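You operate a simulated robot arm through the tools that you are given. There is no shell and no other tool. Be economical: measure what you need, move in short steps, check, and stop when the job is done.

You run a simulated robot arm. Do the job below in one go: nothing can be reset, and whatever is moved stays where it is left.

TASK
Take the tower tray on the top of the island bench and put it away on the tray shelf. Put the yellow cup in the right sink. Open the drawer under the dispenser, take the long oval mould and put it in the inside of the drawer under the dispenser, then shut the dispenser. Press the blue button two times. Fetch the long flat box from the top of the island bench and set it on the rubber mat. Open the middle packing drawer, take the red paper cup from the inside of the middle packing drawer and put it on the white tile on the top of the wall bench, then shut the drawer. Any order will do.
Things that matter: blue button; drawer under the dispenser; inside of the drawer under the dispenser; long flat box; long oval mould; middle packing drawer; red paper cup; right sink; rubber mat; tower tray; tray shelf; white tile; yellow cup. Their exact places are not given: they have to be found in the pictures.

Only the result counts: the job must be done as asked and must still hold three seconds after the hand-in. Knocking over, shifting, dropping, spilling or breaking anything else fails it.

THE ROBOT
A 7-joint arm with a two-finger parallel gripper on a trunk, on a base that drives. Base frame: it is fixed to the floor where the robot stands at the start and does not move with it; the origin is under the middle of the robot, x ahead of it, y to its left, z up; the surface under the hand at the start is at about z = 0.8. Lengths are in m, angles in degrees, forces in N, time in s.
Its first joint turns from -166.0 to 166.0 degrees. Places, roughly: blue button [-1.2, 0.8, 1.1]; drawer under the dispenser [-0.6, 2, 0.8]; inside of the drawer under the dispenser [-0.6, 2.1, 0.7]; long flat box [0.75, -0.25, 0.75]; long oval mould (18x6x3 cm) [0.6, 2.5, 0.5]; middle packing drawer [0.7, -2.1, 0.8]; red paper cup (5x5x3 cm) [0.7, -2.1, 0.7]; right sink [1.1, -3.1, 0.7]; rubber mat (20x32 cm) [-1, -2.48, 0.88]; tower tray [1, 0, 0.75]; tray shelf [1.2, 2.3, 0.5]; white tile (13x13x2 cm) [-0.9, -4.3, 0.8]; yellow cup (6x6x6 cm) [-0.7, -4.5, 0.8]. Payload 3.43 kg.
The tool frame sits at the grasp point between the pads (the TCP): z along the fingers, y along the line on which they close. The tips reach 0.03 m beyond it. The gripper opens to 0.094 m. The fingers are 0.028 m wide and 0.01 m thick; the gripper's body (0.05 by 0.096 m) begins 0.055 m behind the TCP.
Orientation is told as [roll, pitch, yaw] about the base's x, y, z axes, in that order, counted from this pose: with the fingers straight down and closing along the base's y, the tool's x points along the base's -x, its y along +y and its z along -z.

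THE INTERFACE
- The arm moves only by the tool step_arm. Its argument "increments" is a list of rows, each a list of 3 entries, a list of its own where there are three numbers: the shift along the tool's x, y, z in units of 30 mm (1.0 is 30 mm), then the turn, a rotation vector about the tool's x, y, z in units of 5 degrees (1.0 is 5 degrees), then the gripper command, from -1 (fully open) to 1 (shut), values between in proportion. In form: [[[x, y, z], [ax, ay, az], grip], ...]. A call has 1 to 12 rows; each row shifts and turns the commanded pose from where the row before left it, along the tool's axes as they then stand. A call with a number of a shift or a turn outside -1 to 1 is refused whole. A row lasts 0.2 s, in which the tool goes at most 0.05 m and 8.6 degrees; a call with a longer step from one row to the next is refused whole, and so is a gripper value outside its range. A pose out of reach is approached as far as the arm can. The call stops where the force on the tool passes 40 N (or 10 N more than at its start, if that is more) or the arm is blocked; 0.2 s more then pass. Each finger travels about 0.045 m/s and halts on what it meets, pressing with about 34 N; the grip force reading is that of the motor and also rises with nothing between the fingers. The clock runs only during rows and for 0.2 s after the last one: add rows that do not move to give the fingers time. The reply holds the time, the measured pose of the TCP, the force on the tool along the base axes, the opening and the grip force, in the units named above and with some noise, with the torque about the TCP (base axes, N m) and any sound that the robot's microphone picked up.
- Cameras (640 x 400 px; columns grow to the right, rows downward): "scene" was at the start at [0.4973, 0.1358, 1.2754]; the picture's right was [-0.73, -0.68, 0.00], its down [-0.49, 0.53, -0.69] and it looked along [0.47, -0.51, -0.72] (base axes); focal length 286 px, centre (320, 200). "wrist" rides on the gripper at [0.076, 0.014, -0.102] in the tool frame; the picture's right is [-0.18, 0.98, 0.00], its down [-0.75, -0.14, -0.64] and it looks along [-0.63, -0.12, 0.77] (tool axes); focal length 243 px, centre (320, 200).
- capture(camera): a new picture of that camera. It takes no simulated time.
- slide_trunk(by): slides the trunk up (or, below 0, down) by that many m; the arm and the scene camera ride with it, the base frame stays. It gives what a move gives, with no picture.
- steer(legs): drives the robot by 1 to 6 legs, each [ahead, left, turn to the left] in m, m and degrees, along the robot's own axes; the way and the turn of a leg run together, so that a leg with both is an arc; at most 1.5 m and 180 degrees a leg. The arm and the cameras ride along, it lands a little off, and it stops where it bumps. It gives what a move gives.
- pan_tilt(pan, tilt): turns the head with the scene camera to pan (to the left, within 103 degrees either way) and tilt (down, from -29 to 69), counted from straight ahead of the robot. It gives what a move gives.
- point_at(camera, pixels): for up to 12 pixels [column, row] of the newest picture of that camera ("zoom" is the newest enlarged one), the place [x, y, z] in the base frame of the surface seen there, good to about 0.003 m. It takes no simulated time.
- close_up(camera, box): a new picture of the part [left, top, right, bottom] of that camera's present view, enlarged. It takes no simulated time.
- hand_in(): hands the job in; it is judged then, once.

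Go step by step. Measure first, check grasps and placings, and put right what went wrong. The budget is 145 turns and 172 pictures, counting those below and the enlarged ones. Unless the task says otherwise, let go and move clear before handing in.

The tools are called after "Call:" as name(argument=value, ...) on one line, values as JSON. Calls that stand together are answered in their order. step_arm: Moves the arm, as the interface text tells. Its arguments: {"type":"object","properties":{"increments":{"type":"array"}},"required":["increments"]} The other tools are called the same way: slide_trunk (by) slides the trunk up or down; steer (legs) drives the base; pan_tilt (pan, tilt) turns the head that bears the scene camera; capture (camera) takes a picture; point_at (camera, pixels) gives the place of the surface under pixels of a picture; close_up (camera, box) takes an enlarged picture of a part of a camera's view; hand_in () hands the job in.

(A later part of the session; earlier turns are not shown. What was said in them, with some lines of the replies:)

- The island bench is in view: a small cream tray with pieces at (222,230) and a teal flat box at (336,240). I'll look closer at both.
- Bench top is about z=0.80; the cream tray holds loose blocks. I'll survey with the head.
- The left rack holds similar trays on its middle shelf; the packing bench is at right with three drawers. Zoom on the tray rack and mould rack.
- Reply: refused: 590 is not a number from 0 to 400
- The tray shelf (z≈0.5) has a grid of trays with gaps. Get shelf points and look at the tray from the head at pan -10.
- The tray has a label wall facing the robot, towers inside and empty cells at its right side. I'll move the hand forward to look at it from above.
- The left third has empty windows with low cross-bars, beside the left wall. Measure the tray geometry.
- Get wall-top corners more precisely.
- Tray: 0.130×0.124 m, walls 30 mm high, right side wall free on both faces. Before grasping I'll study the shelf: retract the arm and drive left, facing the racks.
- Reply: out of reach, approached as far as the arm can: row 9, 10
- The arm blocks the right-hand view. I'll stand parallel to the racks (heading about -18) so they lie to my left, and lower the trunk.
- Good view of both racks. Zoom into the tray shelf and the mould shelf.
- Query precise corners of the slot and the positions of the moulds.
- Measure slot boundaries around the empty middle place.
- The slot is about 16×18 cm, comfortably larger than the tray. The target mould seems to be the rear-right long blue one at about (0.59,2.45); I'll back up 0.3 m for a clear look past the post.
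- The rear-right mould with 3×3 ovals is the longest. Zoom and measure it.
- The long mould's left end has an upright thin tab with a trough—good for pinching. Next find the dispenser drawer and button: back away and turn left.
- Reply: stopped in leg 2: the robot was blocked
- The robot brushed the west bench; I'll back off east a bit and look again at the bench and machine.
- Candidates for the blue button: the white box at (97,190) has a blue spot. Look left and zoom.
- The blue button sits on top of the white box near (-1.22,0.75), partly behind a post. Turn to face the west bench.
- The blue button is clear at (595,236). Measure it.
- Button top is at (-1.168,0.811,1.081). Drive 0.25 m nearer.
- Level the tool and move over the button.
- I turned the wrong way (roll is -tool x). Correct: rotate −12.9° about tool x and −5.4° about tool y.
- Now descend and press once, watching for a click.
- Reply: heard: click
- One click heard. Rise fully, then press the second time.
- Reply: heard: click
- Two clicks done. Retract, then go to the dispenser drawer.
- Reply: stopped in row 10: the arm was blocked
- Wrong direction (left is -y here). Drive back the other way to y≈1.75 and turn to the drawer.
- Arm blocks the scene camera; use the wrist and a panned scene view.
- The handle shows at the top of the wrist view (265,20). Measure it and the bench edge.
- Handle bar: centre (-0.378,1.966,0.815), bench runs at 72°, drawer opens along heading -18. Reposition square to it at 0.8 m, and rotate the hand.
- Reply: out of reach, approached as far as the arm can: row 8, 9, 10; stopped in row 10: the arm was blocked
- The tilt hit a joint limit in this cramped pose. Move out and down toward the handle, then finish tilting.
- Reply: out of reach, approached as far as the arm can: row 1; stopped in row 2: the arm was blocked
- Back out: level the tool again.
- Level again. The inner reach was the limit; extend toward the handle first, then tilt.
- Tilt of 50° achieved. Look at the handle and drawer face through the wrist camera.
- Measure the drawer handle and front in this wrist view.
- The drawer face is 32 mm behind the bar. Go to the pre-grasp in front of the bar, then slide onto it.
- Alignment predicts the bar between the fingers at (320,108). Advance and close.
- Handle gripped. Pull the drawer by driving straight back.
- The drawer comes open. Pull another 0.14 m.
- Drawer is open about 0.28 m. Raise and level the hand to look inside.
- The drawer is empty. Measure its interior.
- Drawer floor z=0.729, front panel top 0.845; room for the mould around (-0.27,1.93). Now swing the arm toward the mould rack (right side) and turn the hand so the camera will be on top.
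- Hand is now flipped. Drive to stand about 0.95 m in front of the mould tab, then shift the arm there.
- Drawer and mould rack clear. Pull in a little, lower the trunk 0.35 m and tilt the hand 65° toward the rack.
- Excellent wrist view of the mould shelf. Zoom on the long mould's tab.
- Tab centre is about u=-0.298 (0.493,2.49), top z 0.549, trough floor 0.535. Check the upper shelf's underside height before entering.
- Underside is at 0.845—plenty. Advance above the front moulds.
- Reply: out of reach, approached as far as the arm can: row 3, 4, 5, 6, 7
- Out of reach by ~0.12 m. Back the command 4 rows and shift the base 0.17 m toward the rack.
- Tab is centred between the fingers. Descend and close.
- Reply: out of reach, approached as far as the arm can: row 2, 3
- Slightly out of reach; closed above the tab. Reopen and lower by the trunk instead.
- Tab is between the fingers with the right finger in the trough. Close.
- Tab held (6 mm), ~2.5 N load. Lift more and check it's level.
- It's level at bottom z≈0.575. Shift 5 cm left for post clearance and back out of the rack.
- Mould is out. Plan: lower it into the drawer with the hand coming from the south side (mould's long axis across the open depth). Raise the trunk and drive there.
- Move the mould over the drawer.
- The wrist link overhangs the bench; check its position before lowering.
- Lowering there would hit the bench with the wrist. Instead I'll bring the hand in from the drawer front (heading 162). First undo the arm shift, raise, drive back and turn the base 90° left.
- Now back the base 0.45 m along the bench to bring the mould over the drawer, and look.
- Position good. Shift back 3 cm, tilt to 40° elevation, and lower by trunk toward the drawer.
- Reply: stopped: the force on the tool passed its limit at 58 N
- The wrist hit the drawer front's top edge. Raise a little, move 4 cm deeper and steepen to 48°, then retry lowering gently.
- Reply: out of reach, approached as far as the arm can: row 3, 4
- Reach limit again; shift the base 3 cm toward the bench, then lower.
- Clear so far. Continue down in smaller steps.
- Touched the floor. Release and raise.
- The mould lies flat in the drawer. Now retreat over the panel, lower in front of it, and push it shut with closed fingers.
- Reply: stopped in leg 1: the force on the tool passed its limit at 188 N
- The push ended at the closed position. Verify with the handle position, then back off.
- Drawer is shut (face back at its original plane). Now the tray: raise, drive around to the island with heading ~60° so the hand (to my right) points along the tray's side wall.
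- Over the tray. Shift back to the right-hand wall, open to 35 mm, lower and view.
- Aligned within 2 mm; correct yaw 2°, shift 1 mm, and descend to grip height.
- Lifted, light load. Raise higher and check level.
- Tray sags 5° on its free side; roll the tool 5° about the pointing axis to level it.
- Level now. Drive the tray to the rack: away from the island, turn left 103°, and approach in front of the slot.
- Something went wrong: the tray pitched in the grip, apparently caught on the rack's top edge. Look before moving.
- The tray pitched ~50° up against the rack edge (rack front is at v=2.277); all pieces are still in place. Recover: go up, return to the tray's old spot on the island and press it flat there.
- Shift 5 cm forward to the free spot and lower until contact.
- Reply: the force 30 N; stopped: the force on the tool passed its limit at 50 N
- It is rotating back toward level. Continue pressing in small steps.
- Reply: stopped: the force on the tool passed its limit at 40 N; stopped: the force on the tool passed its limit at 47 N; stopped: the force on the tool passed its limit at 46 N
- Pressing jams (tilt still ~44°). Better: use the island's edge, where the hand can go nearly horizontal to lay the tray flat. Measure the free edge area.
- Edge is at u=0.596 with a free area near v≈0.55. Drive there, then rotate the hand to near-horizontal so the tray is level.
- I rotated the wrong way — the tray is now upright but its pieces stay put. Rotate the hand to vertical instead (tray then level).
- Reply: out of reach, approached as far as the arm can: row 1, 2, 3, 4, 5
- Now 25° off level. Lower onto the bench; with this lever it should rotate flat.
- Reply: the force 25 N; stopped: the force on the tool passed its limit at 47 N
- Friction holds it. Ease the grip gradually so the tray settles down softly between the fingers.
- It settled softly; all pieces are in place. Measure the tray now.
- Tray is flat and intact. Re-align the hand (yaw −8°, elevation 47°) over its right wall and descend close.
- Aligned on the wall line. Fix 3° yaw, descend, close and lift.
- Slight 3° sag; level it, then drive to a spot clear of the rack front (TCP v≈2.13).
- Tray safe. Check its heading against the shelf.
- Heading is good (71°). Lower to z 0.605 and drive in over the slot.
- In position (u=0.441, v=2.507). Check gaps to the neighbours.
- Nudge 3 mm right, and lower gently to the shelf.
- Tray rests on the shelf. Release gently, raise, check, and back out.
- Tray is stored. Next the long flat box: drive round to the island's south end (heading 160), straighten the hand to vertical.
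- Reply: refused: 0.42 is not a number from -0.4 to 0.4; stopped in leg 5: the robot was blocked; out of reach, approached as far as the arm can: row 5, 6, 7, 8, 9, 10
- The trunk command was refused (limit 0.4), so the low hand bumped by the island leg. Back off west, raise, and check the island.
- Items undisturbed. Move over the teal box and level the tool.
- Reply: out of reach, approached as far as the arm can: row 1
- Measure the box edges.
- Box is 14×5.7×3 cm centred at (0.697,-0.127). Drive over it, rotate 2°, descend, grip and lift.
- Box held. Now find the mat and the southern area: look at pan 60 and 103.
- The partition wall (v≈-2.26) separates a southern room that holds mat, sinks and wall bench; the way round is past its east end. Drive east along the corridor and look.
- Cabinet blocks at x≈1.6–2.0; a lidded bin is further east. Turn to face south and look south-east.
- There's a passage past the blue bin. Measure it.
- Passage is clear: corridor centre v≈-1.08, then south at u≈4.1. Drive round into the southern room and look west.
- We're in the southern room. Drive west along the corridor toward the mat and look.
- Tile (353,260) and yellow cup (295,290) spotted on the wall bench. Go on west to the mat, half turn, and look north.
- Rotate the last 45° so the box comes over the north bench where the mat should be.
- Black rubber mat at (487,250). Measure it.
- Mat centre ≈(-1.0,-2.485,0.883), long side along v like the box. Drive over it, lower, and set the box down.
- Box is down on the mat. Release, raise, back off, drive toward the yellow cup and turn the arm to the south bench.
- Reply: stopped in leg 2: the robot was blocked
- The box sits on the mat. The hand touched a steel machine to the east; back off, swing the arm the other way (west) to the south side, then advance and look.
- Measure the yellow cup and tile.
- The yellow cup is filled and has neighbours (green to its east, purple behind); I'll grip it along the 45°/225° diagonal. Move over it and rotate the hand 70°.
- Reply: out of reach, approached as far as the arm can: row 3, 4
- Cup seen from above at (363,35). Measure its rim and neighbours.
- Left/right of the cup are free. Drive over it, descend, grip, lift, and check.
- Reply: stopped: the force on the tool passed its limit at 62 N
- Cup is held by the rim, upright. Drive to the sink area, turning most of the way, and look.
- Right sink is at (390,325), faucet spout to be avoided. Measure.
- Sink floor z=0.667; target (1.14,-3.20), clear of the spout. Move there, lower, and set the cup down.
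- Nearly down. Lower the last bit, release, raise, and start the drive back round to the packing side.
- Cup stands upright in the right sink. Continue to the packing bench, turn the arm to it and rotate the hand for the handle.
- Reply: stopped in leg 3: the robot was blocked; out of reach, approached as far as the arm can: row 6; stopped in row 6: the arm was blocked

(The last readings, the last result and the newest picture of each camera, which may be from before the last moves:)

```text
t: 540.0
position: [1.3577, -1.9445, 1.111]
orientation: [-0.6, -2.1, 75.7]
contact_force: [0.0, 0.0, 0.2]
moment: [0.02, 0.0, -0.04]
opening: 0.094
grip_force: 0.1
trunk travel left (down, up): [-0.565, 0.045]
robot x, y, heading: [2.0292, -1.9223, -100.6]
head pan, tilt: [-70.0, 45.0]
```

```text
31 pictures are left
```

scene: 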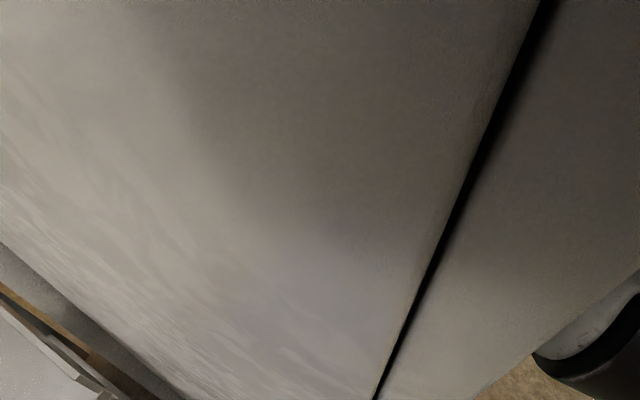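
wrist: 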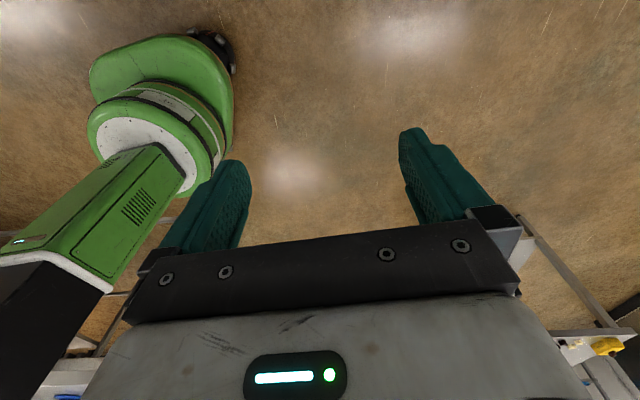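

The head touched the cabinet. Back off north, straighten, continue west, then turn to the packing bench.

Call:
steer(legs=[[-0.28, 0, 0], [0, 0, -7.4], [0, -1.05, 0], [0, 0, 90]])

Call:
pan_tilt(pan=-100, tilt=40)

Call:
capture(camera="scene")

Call:
capture(camera="wrist")

Call:
point_at(camera="wrist", pixels=[[320, 60], [240, 40], [320, 20], [400, 40], [320, 100], [250, 100], [400, 100]])

```text
t: 541.0
position: [1.3556, -1.9489, 1.0999]
orientation: [-1.2, -2.4, 77.4]
contact_force: [1.0, -0.6, -0.1]
moment: [0.02, 0.01, 0.01]
opening: 0.094
grip_force: 0.1
trunk travel left (down, up): [-0.565, 0.045]
robot x, y, heading: [2.0453, -1.9025, -98.5]
head pan, tilt: [-70.0, 45.0]
stopped in leg 1: the robot was blocked; the commanded pose is now the measured one
```

```text
t: 541.9
position: [1.3556, -1.9468, 1.0993]
orientation: [-1.4, -2.5, 77.1]
contact_force: [0.0, -0.4, 0.2]
moment: [0.03, 0.02, 0.0]
opening: 0.0941
grip_force: 0.1
trunk travel left (down, up): [-0.565, 0.045]
robot x, y, heading: [2.0457, -1.9035, -98.4]
head pan, tilt: [-100.0, 40.0]
```

```text
30 pictures are left
```

scene: 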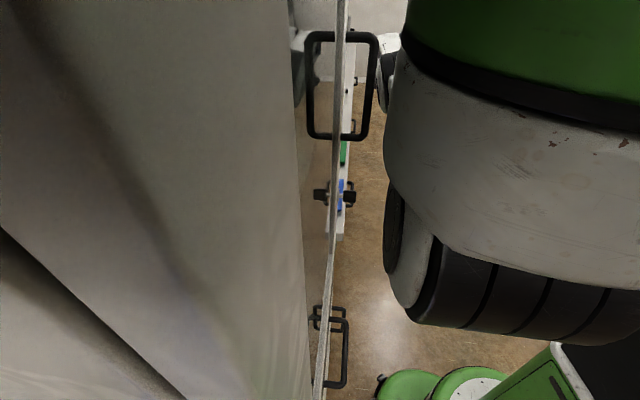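

```text
29 pictures are left
```

wrist: 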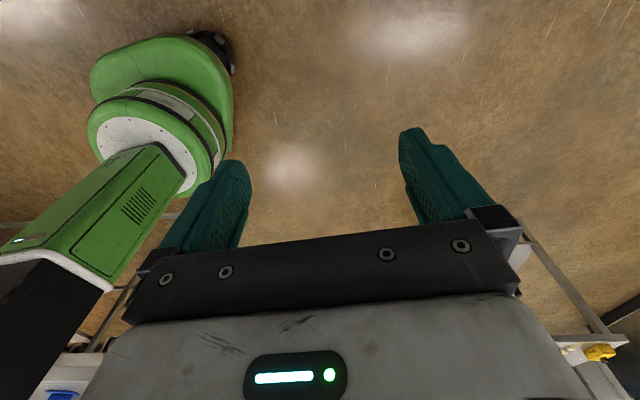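

```text
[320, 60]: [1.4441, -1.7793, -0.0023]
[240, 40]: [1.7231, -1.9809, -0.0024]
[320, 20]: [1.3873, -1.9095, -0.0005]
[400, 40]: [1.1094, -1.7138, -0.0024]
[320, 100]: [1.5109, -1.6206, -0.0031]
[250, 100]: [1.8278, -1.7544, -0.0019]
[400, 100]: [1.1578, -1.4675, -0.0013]
```

Still blocked — the head is grazing the cabinet front by its handle. Slide east first, then north, then continue.

Call:
steer(legs=[[0, 0.15, 0]])

Call:
steer(legs=[[-0.27, 0.04, 0], [0, 0, -9.5], [0, -1.2, 0], [0, 0, 90]])

Call:
capture(camera="wrist")

Call:
capture(camera="scene")

```text
t: 543.3
position: [1.4988, -1.9753, 1.0981]
orientation: [-1.5, -2.6, 77.5]
contact_force: [0.8, -0.3, -0.6]
moment: [0.03, -0.02, 0.02]
opening: 0.0942
grip_force: 0.0
trunk travel left (down, up): [-0.565, 0.045]
robot x, y, heading: [2.1937, -1.9248, -98.6]
head pan, tilt: [-100.0, 40.0]
```

```text
t: 555.4
position: [1.066, -1.9866, 1.0983]
orientation: [-1.6, -2.7, 158.4]
contact_force: [-1.0, 0.0, 1.3]
moment: [-0.02, 0.01, 0.0]
opening: 0.0941
grip_force: 0.1
trunk travel left (down, up): [-0.565, 0.045]
robot x, y, heading: [1.1305, -1.2927, -17.6]
head pan, tilt: [-100.0, 40.0]
```

```text
28 pictures are left
```

wrist: 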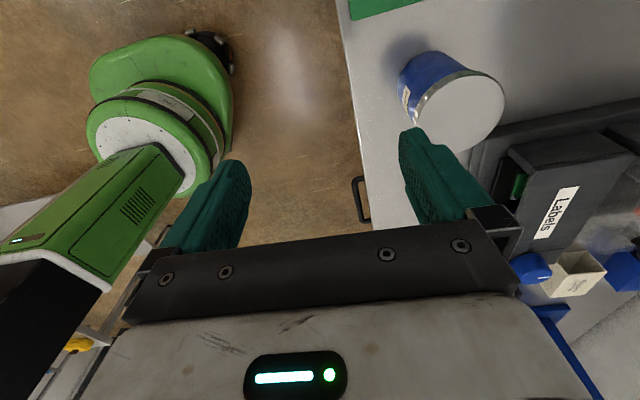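

```text
27 pictures are left
```

scene: 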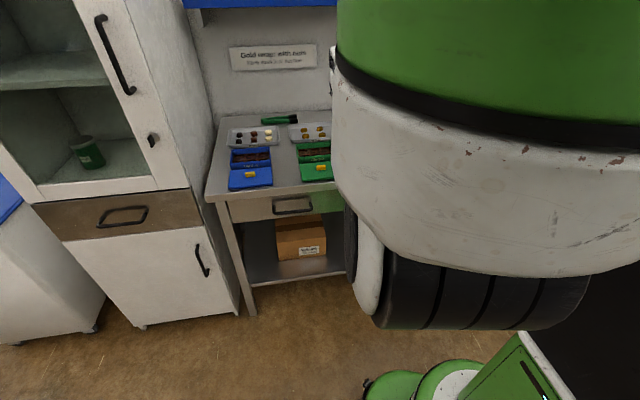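

Freed; the cabinet looks unchanged. The middle drawer's handle is at wrist (362,200). Measure it, extend and tilt the hand.

Call:
point_at(camera="wrist", pixels=[[355, 200], [356, 182], [362, 218], [370, 221], [340, 60], [358, 160], [365, 178]])

Call:
step_arm(increments=[[[0, 1, 0.9], [0.3, 0.5, 0], -1], [[0, 1, 0.9], [0, 0, 0], -1], [[0, 1, 0.9], [0, 0, 0], -1], [[0, 1, 0.9], [0, 0, 0], -1], [[0, 0, 0], [-1, 0, 0], -1], [[0, 0, 0], [-1, 0, 0], -1], [[0, 0, 0], [-1, 0, 0], -1], [[0, 0, 0], [-1, 0, 0], -1], [[0, 0, 0], [-1, 0, 0], -1], [[0, 0, 0], [-1, 0, 0], -1], [[0, 0, 0], [-1, 0, 0], -1]])

Call:
step_arm(increments=[[[0, 0, 0], [-1, 0, 0], 0.45], [[0, 0, 0], [-1, 0, 0], 0.45], [[0, 0, 0], [-1, 0, 0], 0.45], [[0, 0, 0], [-1, 0, 0], 0.45], [[0, 0, 0], [-1, 0, 0], 0.45], [[0, 0, 0], [-1, 0, 0], 0.45]])

Call:
capture(camera="wrist")

```text
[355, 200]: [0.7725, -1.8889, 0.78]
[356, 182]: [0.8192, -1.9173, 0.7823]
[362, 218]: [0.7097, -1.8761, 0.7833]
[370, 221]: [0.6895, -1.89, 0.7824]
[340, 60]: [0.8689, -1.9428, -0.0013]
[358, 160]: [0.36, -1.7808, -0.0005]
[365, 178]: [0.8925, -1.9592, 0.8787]
```

```text
t: 557.8
position: [1.0797, -1.9792, 1.0336]
orientation: [32.0, -0.2, 158.3]
contact_force: [0.6, 0.4, 0.6]
moment: [0.02, 0.03, 0.0]
opening: 0.094
grip_force: 0.0
out of reach, approached as far as the arm can: row 1, 2, 3, 4, 5
trunk travel left (down, up): [-0.565, 0.045]
robot x, y, heading: [1.1302, -1.2919, -17.7]
head pan, tilt: [-100.0, 40.0]
```

```text
t: 559.2
position: [1.0799, -1.98, 1.0338]
orientation: [62.0, -0.2, 158.3]
contact_force: [0.8, -0.4, -0.6]
moment: [0.01, 0.01, -0.02]
opening: 0.0259
grip_force: 0.0
trunk travel left (down, up): [-0.565, 0.045]
robot x, y, heading: [1.1276, -1.2928, -17.7]
head pan, tilt: [-100.0, 40.0]
```

```text
26 pictures are left
```

wrist: 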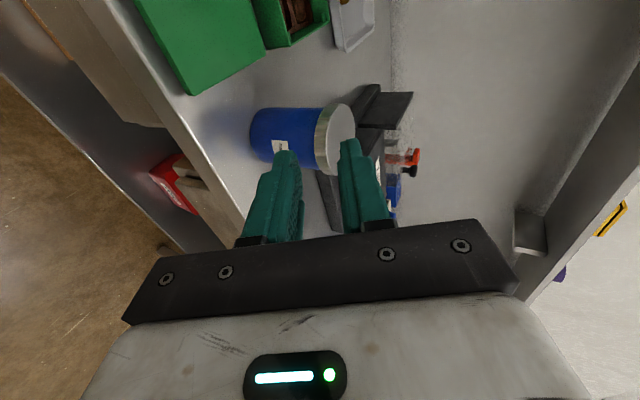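

Tilted to 62°. Handle bar centre: u=1.312, v=-1.565, z≈0.776. Move to the pre-grasp.

Call:
steer(legs=[[-0.327, 0.099, -0.3]])

Call:
slide_trunk(by=-0.197)

Call:
capture(camera="wrist")

Call:
point_at(camera="wrist", pixels=[[320, 105], [310, 80], [320, 130], [330, 105], [300, 105], [320, 60]])

```text
t: 561.4
position: [0.7943, -1.7846, 1.0337]
orientation: [61.9, -0.1, 158.2]
contact_force: [0.5, -0.3, -0.4]
moment: [0.01, 0.01, 0.0]
opening: 0.026
grip_force: 0.1
trunk travel left (down, up): [-0.565, 0.045]
robot x, y, heading: [0.8459, -1.0964, -17.8]
head pan, tilt: [-100.0, 40.0]
```

```text
t: 563.6
position: [0.7952, -1.7858, 0.8364]
orientation: [62.0, -0.1, 158.1]
contact_force: [-0.2, -0.3, 0.0]
moment: [-0.01, 0.0, -0.01]
opening: 0.026
grip_force: 0.1
trunk travel left (down, up): [-0.368, 0.242]
robot x, y, heading: [0.845, -1.0975, -18.0]
head pan, tilt: [-100.0, 40.0]
```

```text
25 pictures are left
```

wrist: 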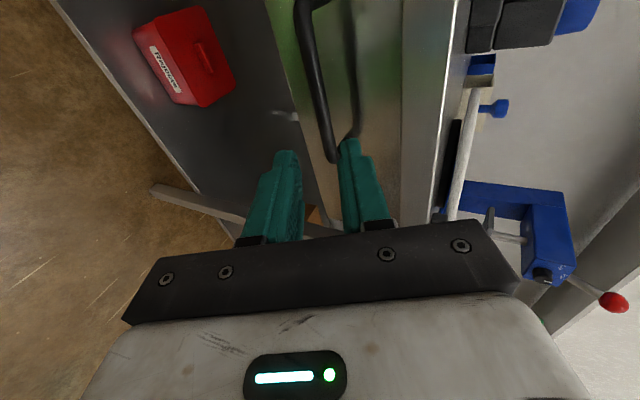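

```text
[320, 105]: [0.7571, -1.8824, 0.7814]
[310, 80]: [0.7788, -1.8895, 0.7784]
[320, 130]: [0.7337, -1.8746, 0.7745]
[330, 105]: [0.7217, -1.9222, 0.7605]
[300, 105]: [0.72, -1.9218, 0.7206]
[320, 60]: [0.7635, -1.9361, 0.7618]
```

Bar lines up. Advance, grip, and pull the drawer open (base 0.2 m plus arm 0.09 m).

Call:
step_arm(increments=[[[0, 0, 1], [0, 0, 0], 0.45], [[0, 0, 1], [0, 0, 0], 0.45], [[0, 0, 1], [0, 0, 0], 0.45], [[0, 0, 1], [0, 0, 0], 0.45], [[0, 0, 0], [0, 0, 0], 1], [[0, 0, 0], [0, 0, 0], 1], [[0, 0, 0], [0, 0, 0], 1]])

Call:
steer(legs=[[0, 0.1, 0], [0, 0.1, 0]])

Call:
step_arm(increments=[[[0, -0.469, -0.883], [0, 0, 0], 1], [[0, -0.469, -0.883], [0, 0, 0], 1], [[0, -0.469, -0.883], [0, 0, 0], 1], [[0, 0, 0], [0, 0, 0], 0.4], [[0, 0, 0], [0, 0, 0], 0.4], [[0, 0, -1], [0, 0, 0], 0.4], [[0, 0, -1], [0, 0, 0], 0.4]])

Call:
capture(camera="wrist")

```text
t: 565.2
position: [0.7552, -1.8845, 0.7803]
orientation: [62.0, -0.2, 158.2]
contact_force: [-1.5, 2.9, 2.3]
moment: [0.17, 0.61, -0.02]
opening: 0.0169
grip_force: 45.4
trunk travel left (down, up): [-0.368, 0.242]
robot x, y, heading: [0.8461, -1.0989, -17.9]
head pan, tilt: [-100.0, 40.0]
```

```text
t: 567.1
position: [0.8174, -1.6923, 0.7823]
orientation: [62.2, -0.1, 158.3]
contact_force: [2.7, 1.0, 20.5]
moment: [0.13, 0.86, 0.96]
opening: 0.0143
grip_force: 44.2
trunk travel left (down, up): [-0.368, 0.242]
robot x, y, heading: [0.9071, -0.9073, -18.0]
head pan, tilt: [-100.0, 40.0]
```

```text
t: 568.7
position: [0.8701, -1.5608, 0.8091]
orientation: [62.0, -0.1, 158.2]
contact_force: [-0.3, -0.6, 0.8]
moment: [0.0, -0.02, 0.02]
opening: 0.0279
grip_force: 0.0
trunk travel left (down, up): [-0.368, 0.242]
robot x, y, heading: [0.9067, -0.9048, -17.9]
head pan, tilt: [-100.0, 40.0]
```

```text
24 pictures are left
```

wrist: 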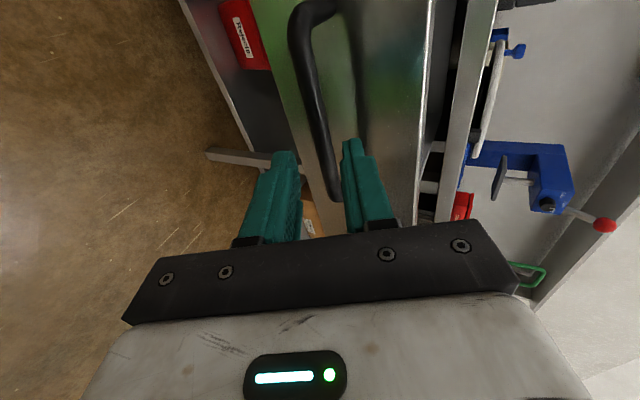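

Drawer is open about 0.28 m. Raise, level the hand, and move over the drawer to find the red cup.

Call:
slide_trunk(by=0.23)

Call:
step_arm(increments=[[[0, 0, 0], [1, 0, 0], -1], [[0, 0, 0], [1, 0, 0], -1], [[0, 0, 0], [1, 0, 0], -1], [[0, 0, 0], [1, 0, 0], -1], [[0, 0, 0], [1, 0, 0], -1], [[0, 0, 0], [1, 0, 0], -1], [[0, 0, 0], [1, 0, 0], -1], [[0, 0, 0], [1, 0, 0], -1], [[0, 0, 0], [1, 0, 0], -1], [[0, 0, 0], [1, 0, 0], -1], [[0, 0, 0], [1, 0, 0], -1], [[0, 0, 0], [1, 0, 0], -1]])

Call:
steer(legs=[[0, -0.2, 0]])

Call:
capture(camera="wrist")

Call:
point_at(camera="wrist", pixels=[[320, 100], [380, 100], [420, 100], [350, 60], [400, 60], [350, 140], [400, 40], [450, 80]])

```text
t: 571.1
position: [0.8694, -1.5607, 1.0387]
orientation: [62.1, -0.1, 158.2]
contact_force: [-0.6, 0.0, -0.1]
moment: [0.03, 0.04, -0.01]
opening: 0.0283
grip_force: 0.0
trunk travel left (down, up): [-0.598, 0.012]
robot x, y, heading: [0.908, -0.9042, -17.8]
head pan, tilt: [-100.0, 40.0]
```

```text
t: 573.7
position: [0.8704, -1.5597, 1.0398]
orientation: [2.1, -0.1, 158.2]
contact_force: [-0.4, -0.1, 1.1]
moment: [-0.03, 0.02, 0.01]
opening: 0.094
grip_force: 0.1
trunk travel left (down, up): [-0.598, 0.012]
robot x, y, heading: [0.9114, -0.9055, -18.0]
head pan, tilt: [-100.0, 40.0]
```

```text
t: 575.3
position: [0.8086, -1.754, 1.0392]
orientation: [2.1, -0.1, 158.3]
contact_force: [0.2, 0.2, 0.9]
moment: [0.04, -0.01, -0.01]
opening: 0.094
grip_force: 0.0
trunk travel left (down, up): [-0.598, 0.012]
robot x, y, heading: [0.8456, -1.0964, -17.9]
head pan, tilt: [-100.0, 40.0]
```

```text
23 pictures are left
```

wrist: 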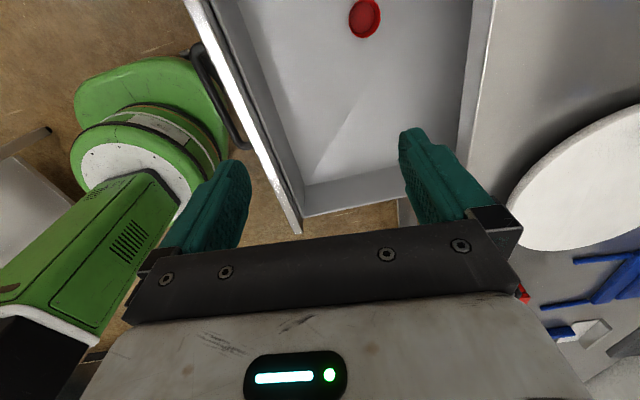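

```text
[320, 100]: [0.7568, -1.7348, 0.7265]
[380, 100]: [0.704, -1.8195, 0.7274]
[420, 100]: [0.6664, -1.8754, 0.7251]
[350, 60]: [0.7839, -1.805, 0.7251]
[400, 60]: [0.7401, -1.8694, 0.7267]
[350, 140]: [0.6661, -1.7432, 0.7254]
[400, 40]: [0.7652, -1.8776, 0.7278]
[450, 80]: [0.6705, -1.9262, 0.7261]
```

Red cup at (365,18) ≈ (0.829,-1.838). Move over it, descend, grip softly and lift.

Call:
steer(legs=[[0.045, -0.074, 0]])

Call:
slide_trunk(by=-0.2)

Call:
capture(camera="wrist")

Call:
slide_trunk(by=-0.074)

Call:
step_arm(increments=[[[0, 0, 0], [0, 0, 0], -0.3], [[0, 0, 0], [0, 0, 0], 0], [[0, 0, 0], [0, 0, 0], 0.15], [[0, 0, 0], [0, 0, 0], 0.15], [[0, 0, 0], [0, 0, 0], 0.15]])

Call:
slide_trunk(by=0.28)

Call:
capture(camera="wrist")

```text
t: 576.4
position: [0.8286, -1.8392, 1.0389]
orientation: [2.1, -0.1, 158.3]
contact_force: [-0.6, 0.7, -0.1]
moment: [-0.02, 0.0, 0.01]
opening: 0.094
grip_force: 0.0
trunk travel left (down, up): [-0.598, 0.012]
robot x, y, heading: [0.8638, -1.1835, -17.7]
head pan, tilt: [-100.0, 40.0]
```

```text
t: 578.6
position: [0.8296, -1.8373, 0.8393]
orientation: [2.1, -0.2, 158.3]
contact_force: [-0.7, -0.8, -0.7]
moment: [0.0, -0.02, 0.02]
opening: 0.0943
grip_force: 0.1
trunk travel left (down, up): [-0.398, 0.212]
robot x, y, heading: [0.8671, -1.1829, -17.5]
head pan, tilt: [-100.0, 40.0]
```

```text
22 pictures are left
```

wrist: 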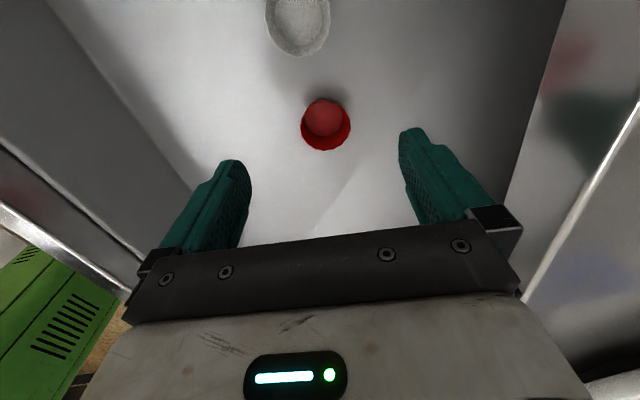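

```text
t: 579.7
position: [0.8288, -1.8381, 0.7648]
orientation: [2.0, -0.1, 158.3]
contact_force: [-0.2, -0.2, -1.7]
moment: [0.02, -0.03, -0.02]
opening: 0.0942
grip_force: 0.1
trunk travel left (down, up): [-0.324, 0.286]
robot x, y, heading: [0.8682, -1.1855, -17.9]
head pan, tilt: [-100.0, 40.0]
```

```text
t: 580.9
position: [0.8292, -1.8389, 0.7654]
orientation: [2.1, -0.1, 158.3]
contact_force: [0.4, 0.7, 0.5]
moment: [-0.01, 0.02, 0.01]
opening: 0.0407
grip_force: 0.8
trunk travel left (down, up): [-0.324, 0.286]
robot x, y, heading: [0.8621, -1.1806, -17.5]
head pan, tilt: [-100.0, 40.0]
```

```text
t: 583.7
position: [0.8287, -1.839, 1.0444]
orientation: [2.1, 0.0, 158.2]
contact_force: [-0.5, -0.4, 0.5]
moment: [-0.01, -0.03, 0.0]
opening: 0.0406
grip_force: 0.3
trunk travel left (down, up): [-0.604, 0.006]
robot x, y, heading: [0.8681, -1.1875, -17.6]
head pan, tilt: [-100.0, 40.0]
```

```text
21 pictures are left
```

wrist: 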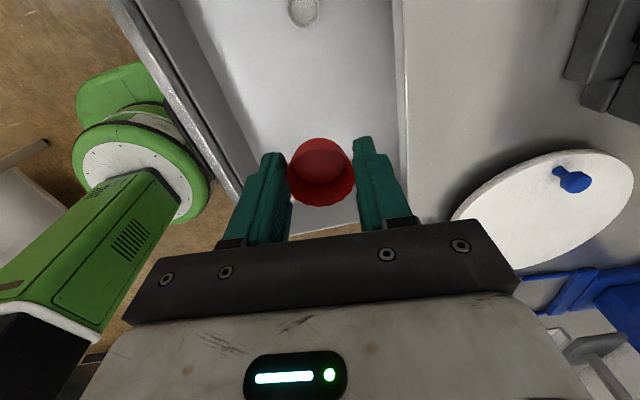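

Cup held. Now shut the drawer by pushing its handle with the gripper body while keeping the cup below clear.

Call:
steer(legs=[[-0.045, 0.3, 0]])

Call:
slide_trunk(by=-0.336)

Call:
steer(legs=[[0, -0.2, 0], [0, -0.127, 0]])

Call:
capture(camera="wrist")

Call:
steer(legs=[[0, 0.2, 0]])

Call:
slide_trunk(by=0.34)

Call:
capture(camera="wrist")

```text
t: 585.8
position: [0.8775, -1.5378, 1.0437]
orientation: [2.1, -0.2, 158.2]
contact_force: [-0.1, 0.2, -0.9]
moment: [0.01, 0.01, -0.02]
opening: 0.0403
grip_force: 0.1
trunk travel left (down, up): [-0.604, 0.006]
robot x, y, heading: [0.9102, -0.8878, -18.0]
head pan, tilt: [-100.0, 40.0]
```

```text
t: 589.1
position: [0.8788, -1.5376, 0.7093]
orientation: [2.1, -0.1, 158.2]
contact_force: [-0.2, 0.0, 0.5]
moment: [-0.01, 0.02, -0.02]
opening: 0.0404
grip_force: 0.4
trunk travel left (down, up): [-0.268, 0.342]
robot x, y, heading: [0.9186, -0.882, -17.8]
head pan, tilt: [-100.0, 40.0]
```

```text
t: 591.6
position: [0.7775, -1.8395, 0.7095]
orientation: [1.2, -0.1, 158.3]
contact_force: [2.3, 3.8, 1.1]
moment: [-0.28, 0.14, 0.11]
opening: 0.0404
grip_force: 0.4
trunk travel left (down, up): [-0.268, 0.342]
robot x, y, heading: [0.8159, -1.1903, -18.0]
head pan, tilt: [-100.0, 40.0]
stopped in leg 2: the force on the tool passed its limit at 81 N (the readings are from after the stop); the commanded pose is now the measured one
```

```text
20 pictures are left
```

wrist: 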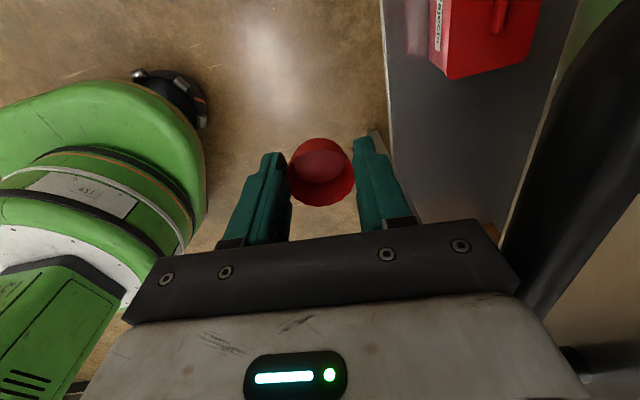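

```text
t: 593.2
position: [0.8386, -1.6488, 0.7091]
orientation: [1.3, -0.1, 158.2]
contact_force: [0.5, -0.2, -0.8]
moment: [0.02, 0.02, 0.02]
opening: 0.0405
grip_force: 0.0
trunk travel left (down, up): [-0.268, 0.342]
robot x, y, heading: [0.8765, -0.9992, -17.7]
head pan, tilt: [-100.0, 40.0]
```

```text
t: 596.5
position: [0.8391, -1.6505, 1.0493]
orientation: [1.3, -0.1, 158.2]
contact_force: [-0.2, 0.2, -0.8]
moment: [-0.02, -0.04, -0.01]
opening: 0.0403
grip_force: 1.0
trunk travel left (down, up): [-0.608, 0.002]
robot x, y, heading: [0.8769, -0.9929, -17.9]
head pan, tilt: [-100.0, 40.0]
```

```text
19 pictures are left
```

wrist: 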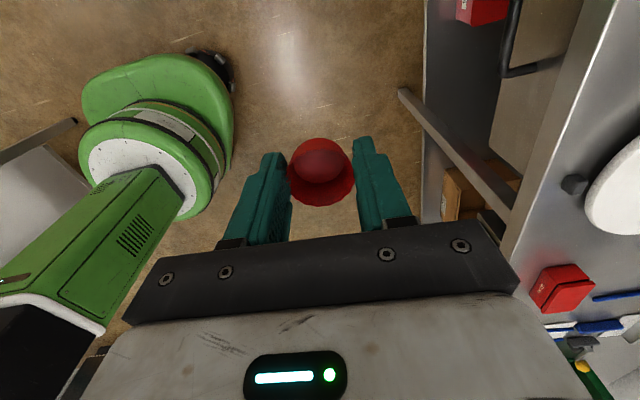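

Verify the handle position and start the long drive to the tile.

Call:
point_at(camera="wrist", pixels=[[506, 30], [505, 60], [512, 72], [560, 100], [540, 160]])

Call:
steer(legs=[[0, 0, -90], [0.33, 0, 0], [0, 1.5, 0], [0, 1.48, 0], [1.25, 0, 0], [1.2, 0, 0]])

```text
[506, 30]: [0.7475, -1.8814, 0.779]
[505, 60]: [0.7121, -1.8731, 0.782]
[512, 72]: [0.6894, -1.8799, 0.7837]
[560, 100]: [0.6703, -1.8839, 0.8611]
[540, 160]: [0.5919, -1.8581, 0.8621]
```

```text
t: 628.3
position: [2.1782, -4.5246, 1.0491]
orientation: [1.3, -0.1, 66.8]
contact_force: [1.2, 0.3, -0.3]
moment: [0.0, 0.02, 0.03]
opening: 0.0402
grip_force: 0.5
trunk travel left (down, up): [-0.608, 0.002]
robot x, y, heading: [2.8281, -4.5781, -109.2]
head pan, tilt: [-100.0, 40.0]
```

Drawer is shut (handle within 4 mm of its original place). Continue west to the tile.

Call:
steer(legs=[[0, 0, 1.2], [0, -1.275, 0], [0, -1.275, 0], [0, -1.274, 0], [0, 0, 90]])

Call:
pan_tilt(pan=-95, tilt=40)

Call:
capture(camera="wrist")

Call:
capture(camera="scene")

```text
t: 650.8
position: [-0.8362, -4.0684, 1.0483]
orientation: [1.3, -0.1, 158.6]
contact_force: [0.4, -0.4, -0.3]
moment: [-0.04, -0.04, -0.01]
opening: 0.0404
grip_force: 0.3
trunk travel left (down, up): [-0.608, 0.002]
robot x, y, heading: [-0.8039, -3.4166, -17.5]
head pan, tilt: [-100.0, 40.0]
```

```text
t: 651.5
position: [-0.8372, -4.0694, 1.0494]
orientation: [1.3, -0.1, 158.7]
contact_force: [-0.3, -0.2, 1.2]
moment: [-0.01, 0.04, 0.0]
opening: 0.0402
grip_force: 0.3
trunk travel left (down, up): [-0.608, 0.002]
robot x, y, heading: [-0.8059, -3.42, -17.6]
head pan, tilt: [-95.0, 40.0]
```

```text
18 pictures are left
```

wrist: 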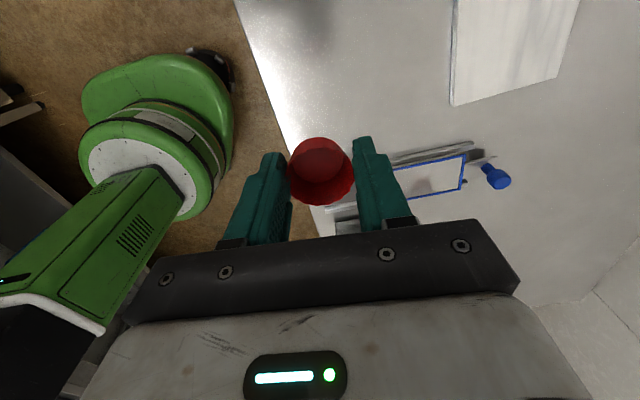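

```text
17 pictures are left
```

scene: 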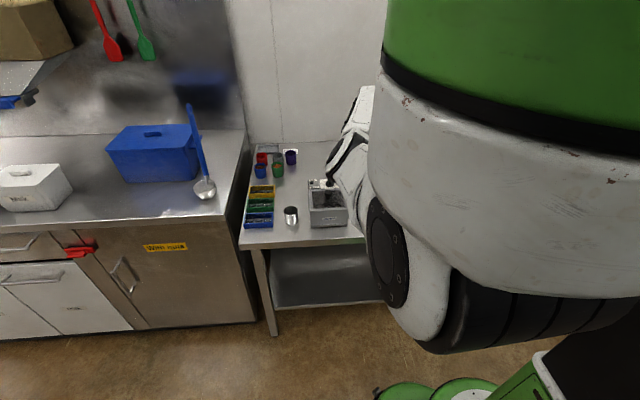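

Tile seen at upper right of the wrist view. Measure it and move above its centre.

Call:
point_at(camera="wrist", pixels=[[453, 103], [557, 76], [505, 45], [577, 3], [456, 10]])

Call:
steer(legs=[[-0.0183, -0.2226, 0]])

Call:
capture(camera="wrist")

```text
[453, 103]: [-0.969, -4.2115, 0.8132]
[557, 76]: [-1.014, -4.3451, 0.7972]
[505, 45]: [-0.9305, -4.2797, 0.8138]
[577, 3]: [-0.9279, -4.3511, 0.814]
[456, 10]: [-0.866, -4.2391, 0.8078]
```

```text
t: 653.2
position: [-0.9215, -4.2779, 1.0503]
orientation: [1.3, -0.1, 158.7]
contact_force: [0.7, 0.3, 0.3]
moment: [0.01, 0.01, 0.02]
opening: 0.0403
grip_force: 0.3
trunk travel left (down, up): [-0.608, 0.002]
robot x, y, heading: [-0.8872, -3.6282, -17.6]
head pan, tilt: [-95.0, 40.0]
```

```text
16 pictures are left
5 turns are left
```

wrist: 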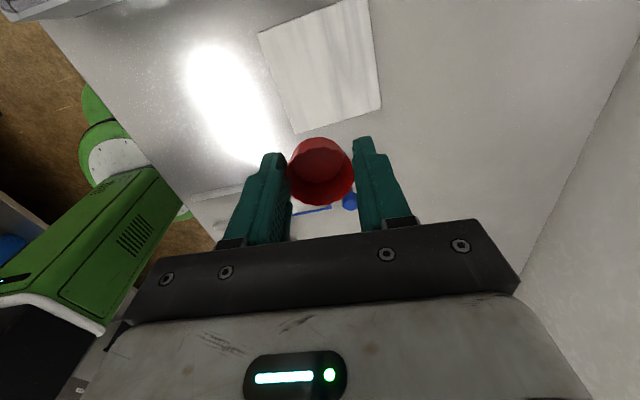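

Centred over the tile. Lower, release, raise and check.

Call:
slide_trunk(by=-0.18)

Call:
slide_trunk(by=-0.017)

Call:
capture(camera="wrist")

```text
t: 655.2
position: [-0.9221, -4.2785, 0.8697]
orientation: [1.3, -0.1, 158.7]
contact_force: [-0.3, -0.1, 0.0]
moment: [-0.02, 0.02, -0.02]
opening: 0.0402
grip_force: 0.1
trunk travel left (down, up): [-0.428, 0.182]
robot x, y, heading: [-0.8894, -3.6277, -17.5]
head pan, tilt: [-95.0, 40.0]
```

```text
t: 655.9
position: [-0.9205, -4.2788, 0.8517]
orientation: [1.3, -0.1, 158.6]
contact_force: [0.6, 0.3, 0.0]
moment: [0.0, -0.01, -0.03]
opening: 0.0402
grip_force: 0.7
trunk travel left (down, up): [-0.411, 0.199]
robot x, y, heading: [-0.8872, -3.6267, -17.5]
head pan, tilt: [-95.0, 40.0]
```

```text
15 pictures are left
4 turns are left
```

wrist: 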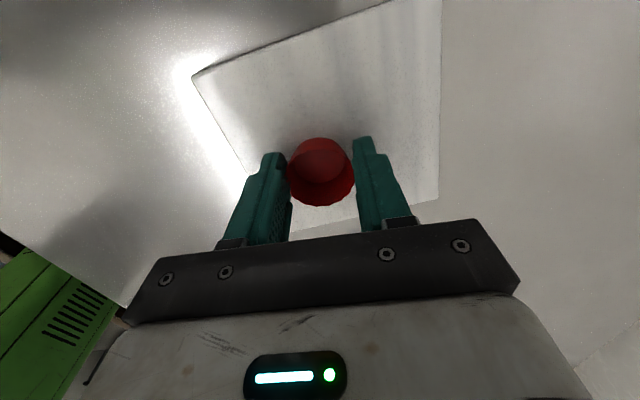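

At the tile surface. Release and raise clear.

Call:
step_arm(increments=[[[0, 0, 0], [0, 0, 0], 0], [[0, 0, 0], [0, 0, 0], -0.4], [[0, 0, 0], [0, 0, 0], -0.6], [[0, 0, 0], [0, 0, 0], -0.6]])

Call:
slide_trunk(by=0.19)

Call:
capture(camera="wrist")

```text
t: 656.9
position: [-0.9212, -4.2778, 0.8518]
orientation: [1.3, 0.0, 158.7]
contact_force: [0.9, 1.0, 0.0]
moment: [-0.01, 0.01, 0.02]
opening: 0.0753
grip_force: 0.1
trunk travel left (down, up): [-0.411, 0.199]
robot x, y, heading: [-0.8904, -3.6272, -17.6]
head pan, tilt: [-95.0, 40.0]
```

```text
t: 658.9
position: [-0.9221, -4.2778, 1.0421]
orientation: [1.4, -0.1, 158.7]
contact_force: [0.4, -0.6, -0.4]
moment: [-0.01, -0.01, -0.01]
opening: 0.0751
grip_force: 0.1
trunk travel left (down, up): [-0.601, 0.009]
robot x, y, heading: [-0.8897, -3.6293, -17.5]
head pan, tilt: [-95.0, 40.0]
```

```text
14 pictures are left
3 turns are left
```

wrist: 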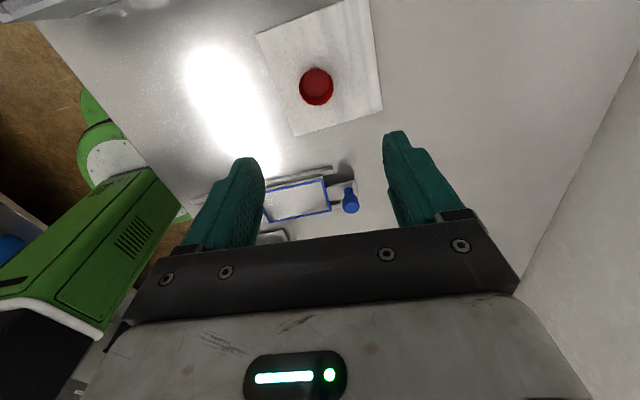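

The red cup stands on the white tile at (316,87) with the gripper clear above it, so every item has been done and I'm handing in.

Call:
hand_in()

```text
The job is handed in.
```

All the tasks were carried out and the job is handed in; the gripper is clear above the tile, and the hand-in gave no verdict.

- **Tower tray:** it stands in the empty middle place on the tray shelf. On the first try it caught the rack edge and tipped in the grip, so I set it flat on the island and carried it again. Its pieces stayed in.
- **Yellow cup:** it is upright in the right sink, still full. On the way down to grip it the hand met about 62 N from something I did not identify.
- **Long oval mould:** it lies flat in the drawer under the dispenser, and that drawer is shut. I took "shut the dispenser" to mean this drawer.
- **Blue button:** pressed two times, with a click each time.
- **Long flat box:** it is on the rubber mat.
- **Red paper cup:** it is on the white tile. I shut the middle packing drawer; its handle is within about 4 mm of where it started, and I did not check further.

The robot also bumped into things while driving: the west bench, the island (probably a leg), a steel machine beside the mat, and the front of the sample cabinet. Nothing looked moved in the pictures I took afterwards, but I did not check each of them closely.
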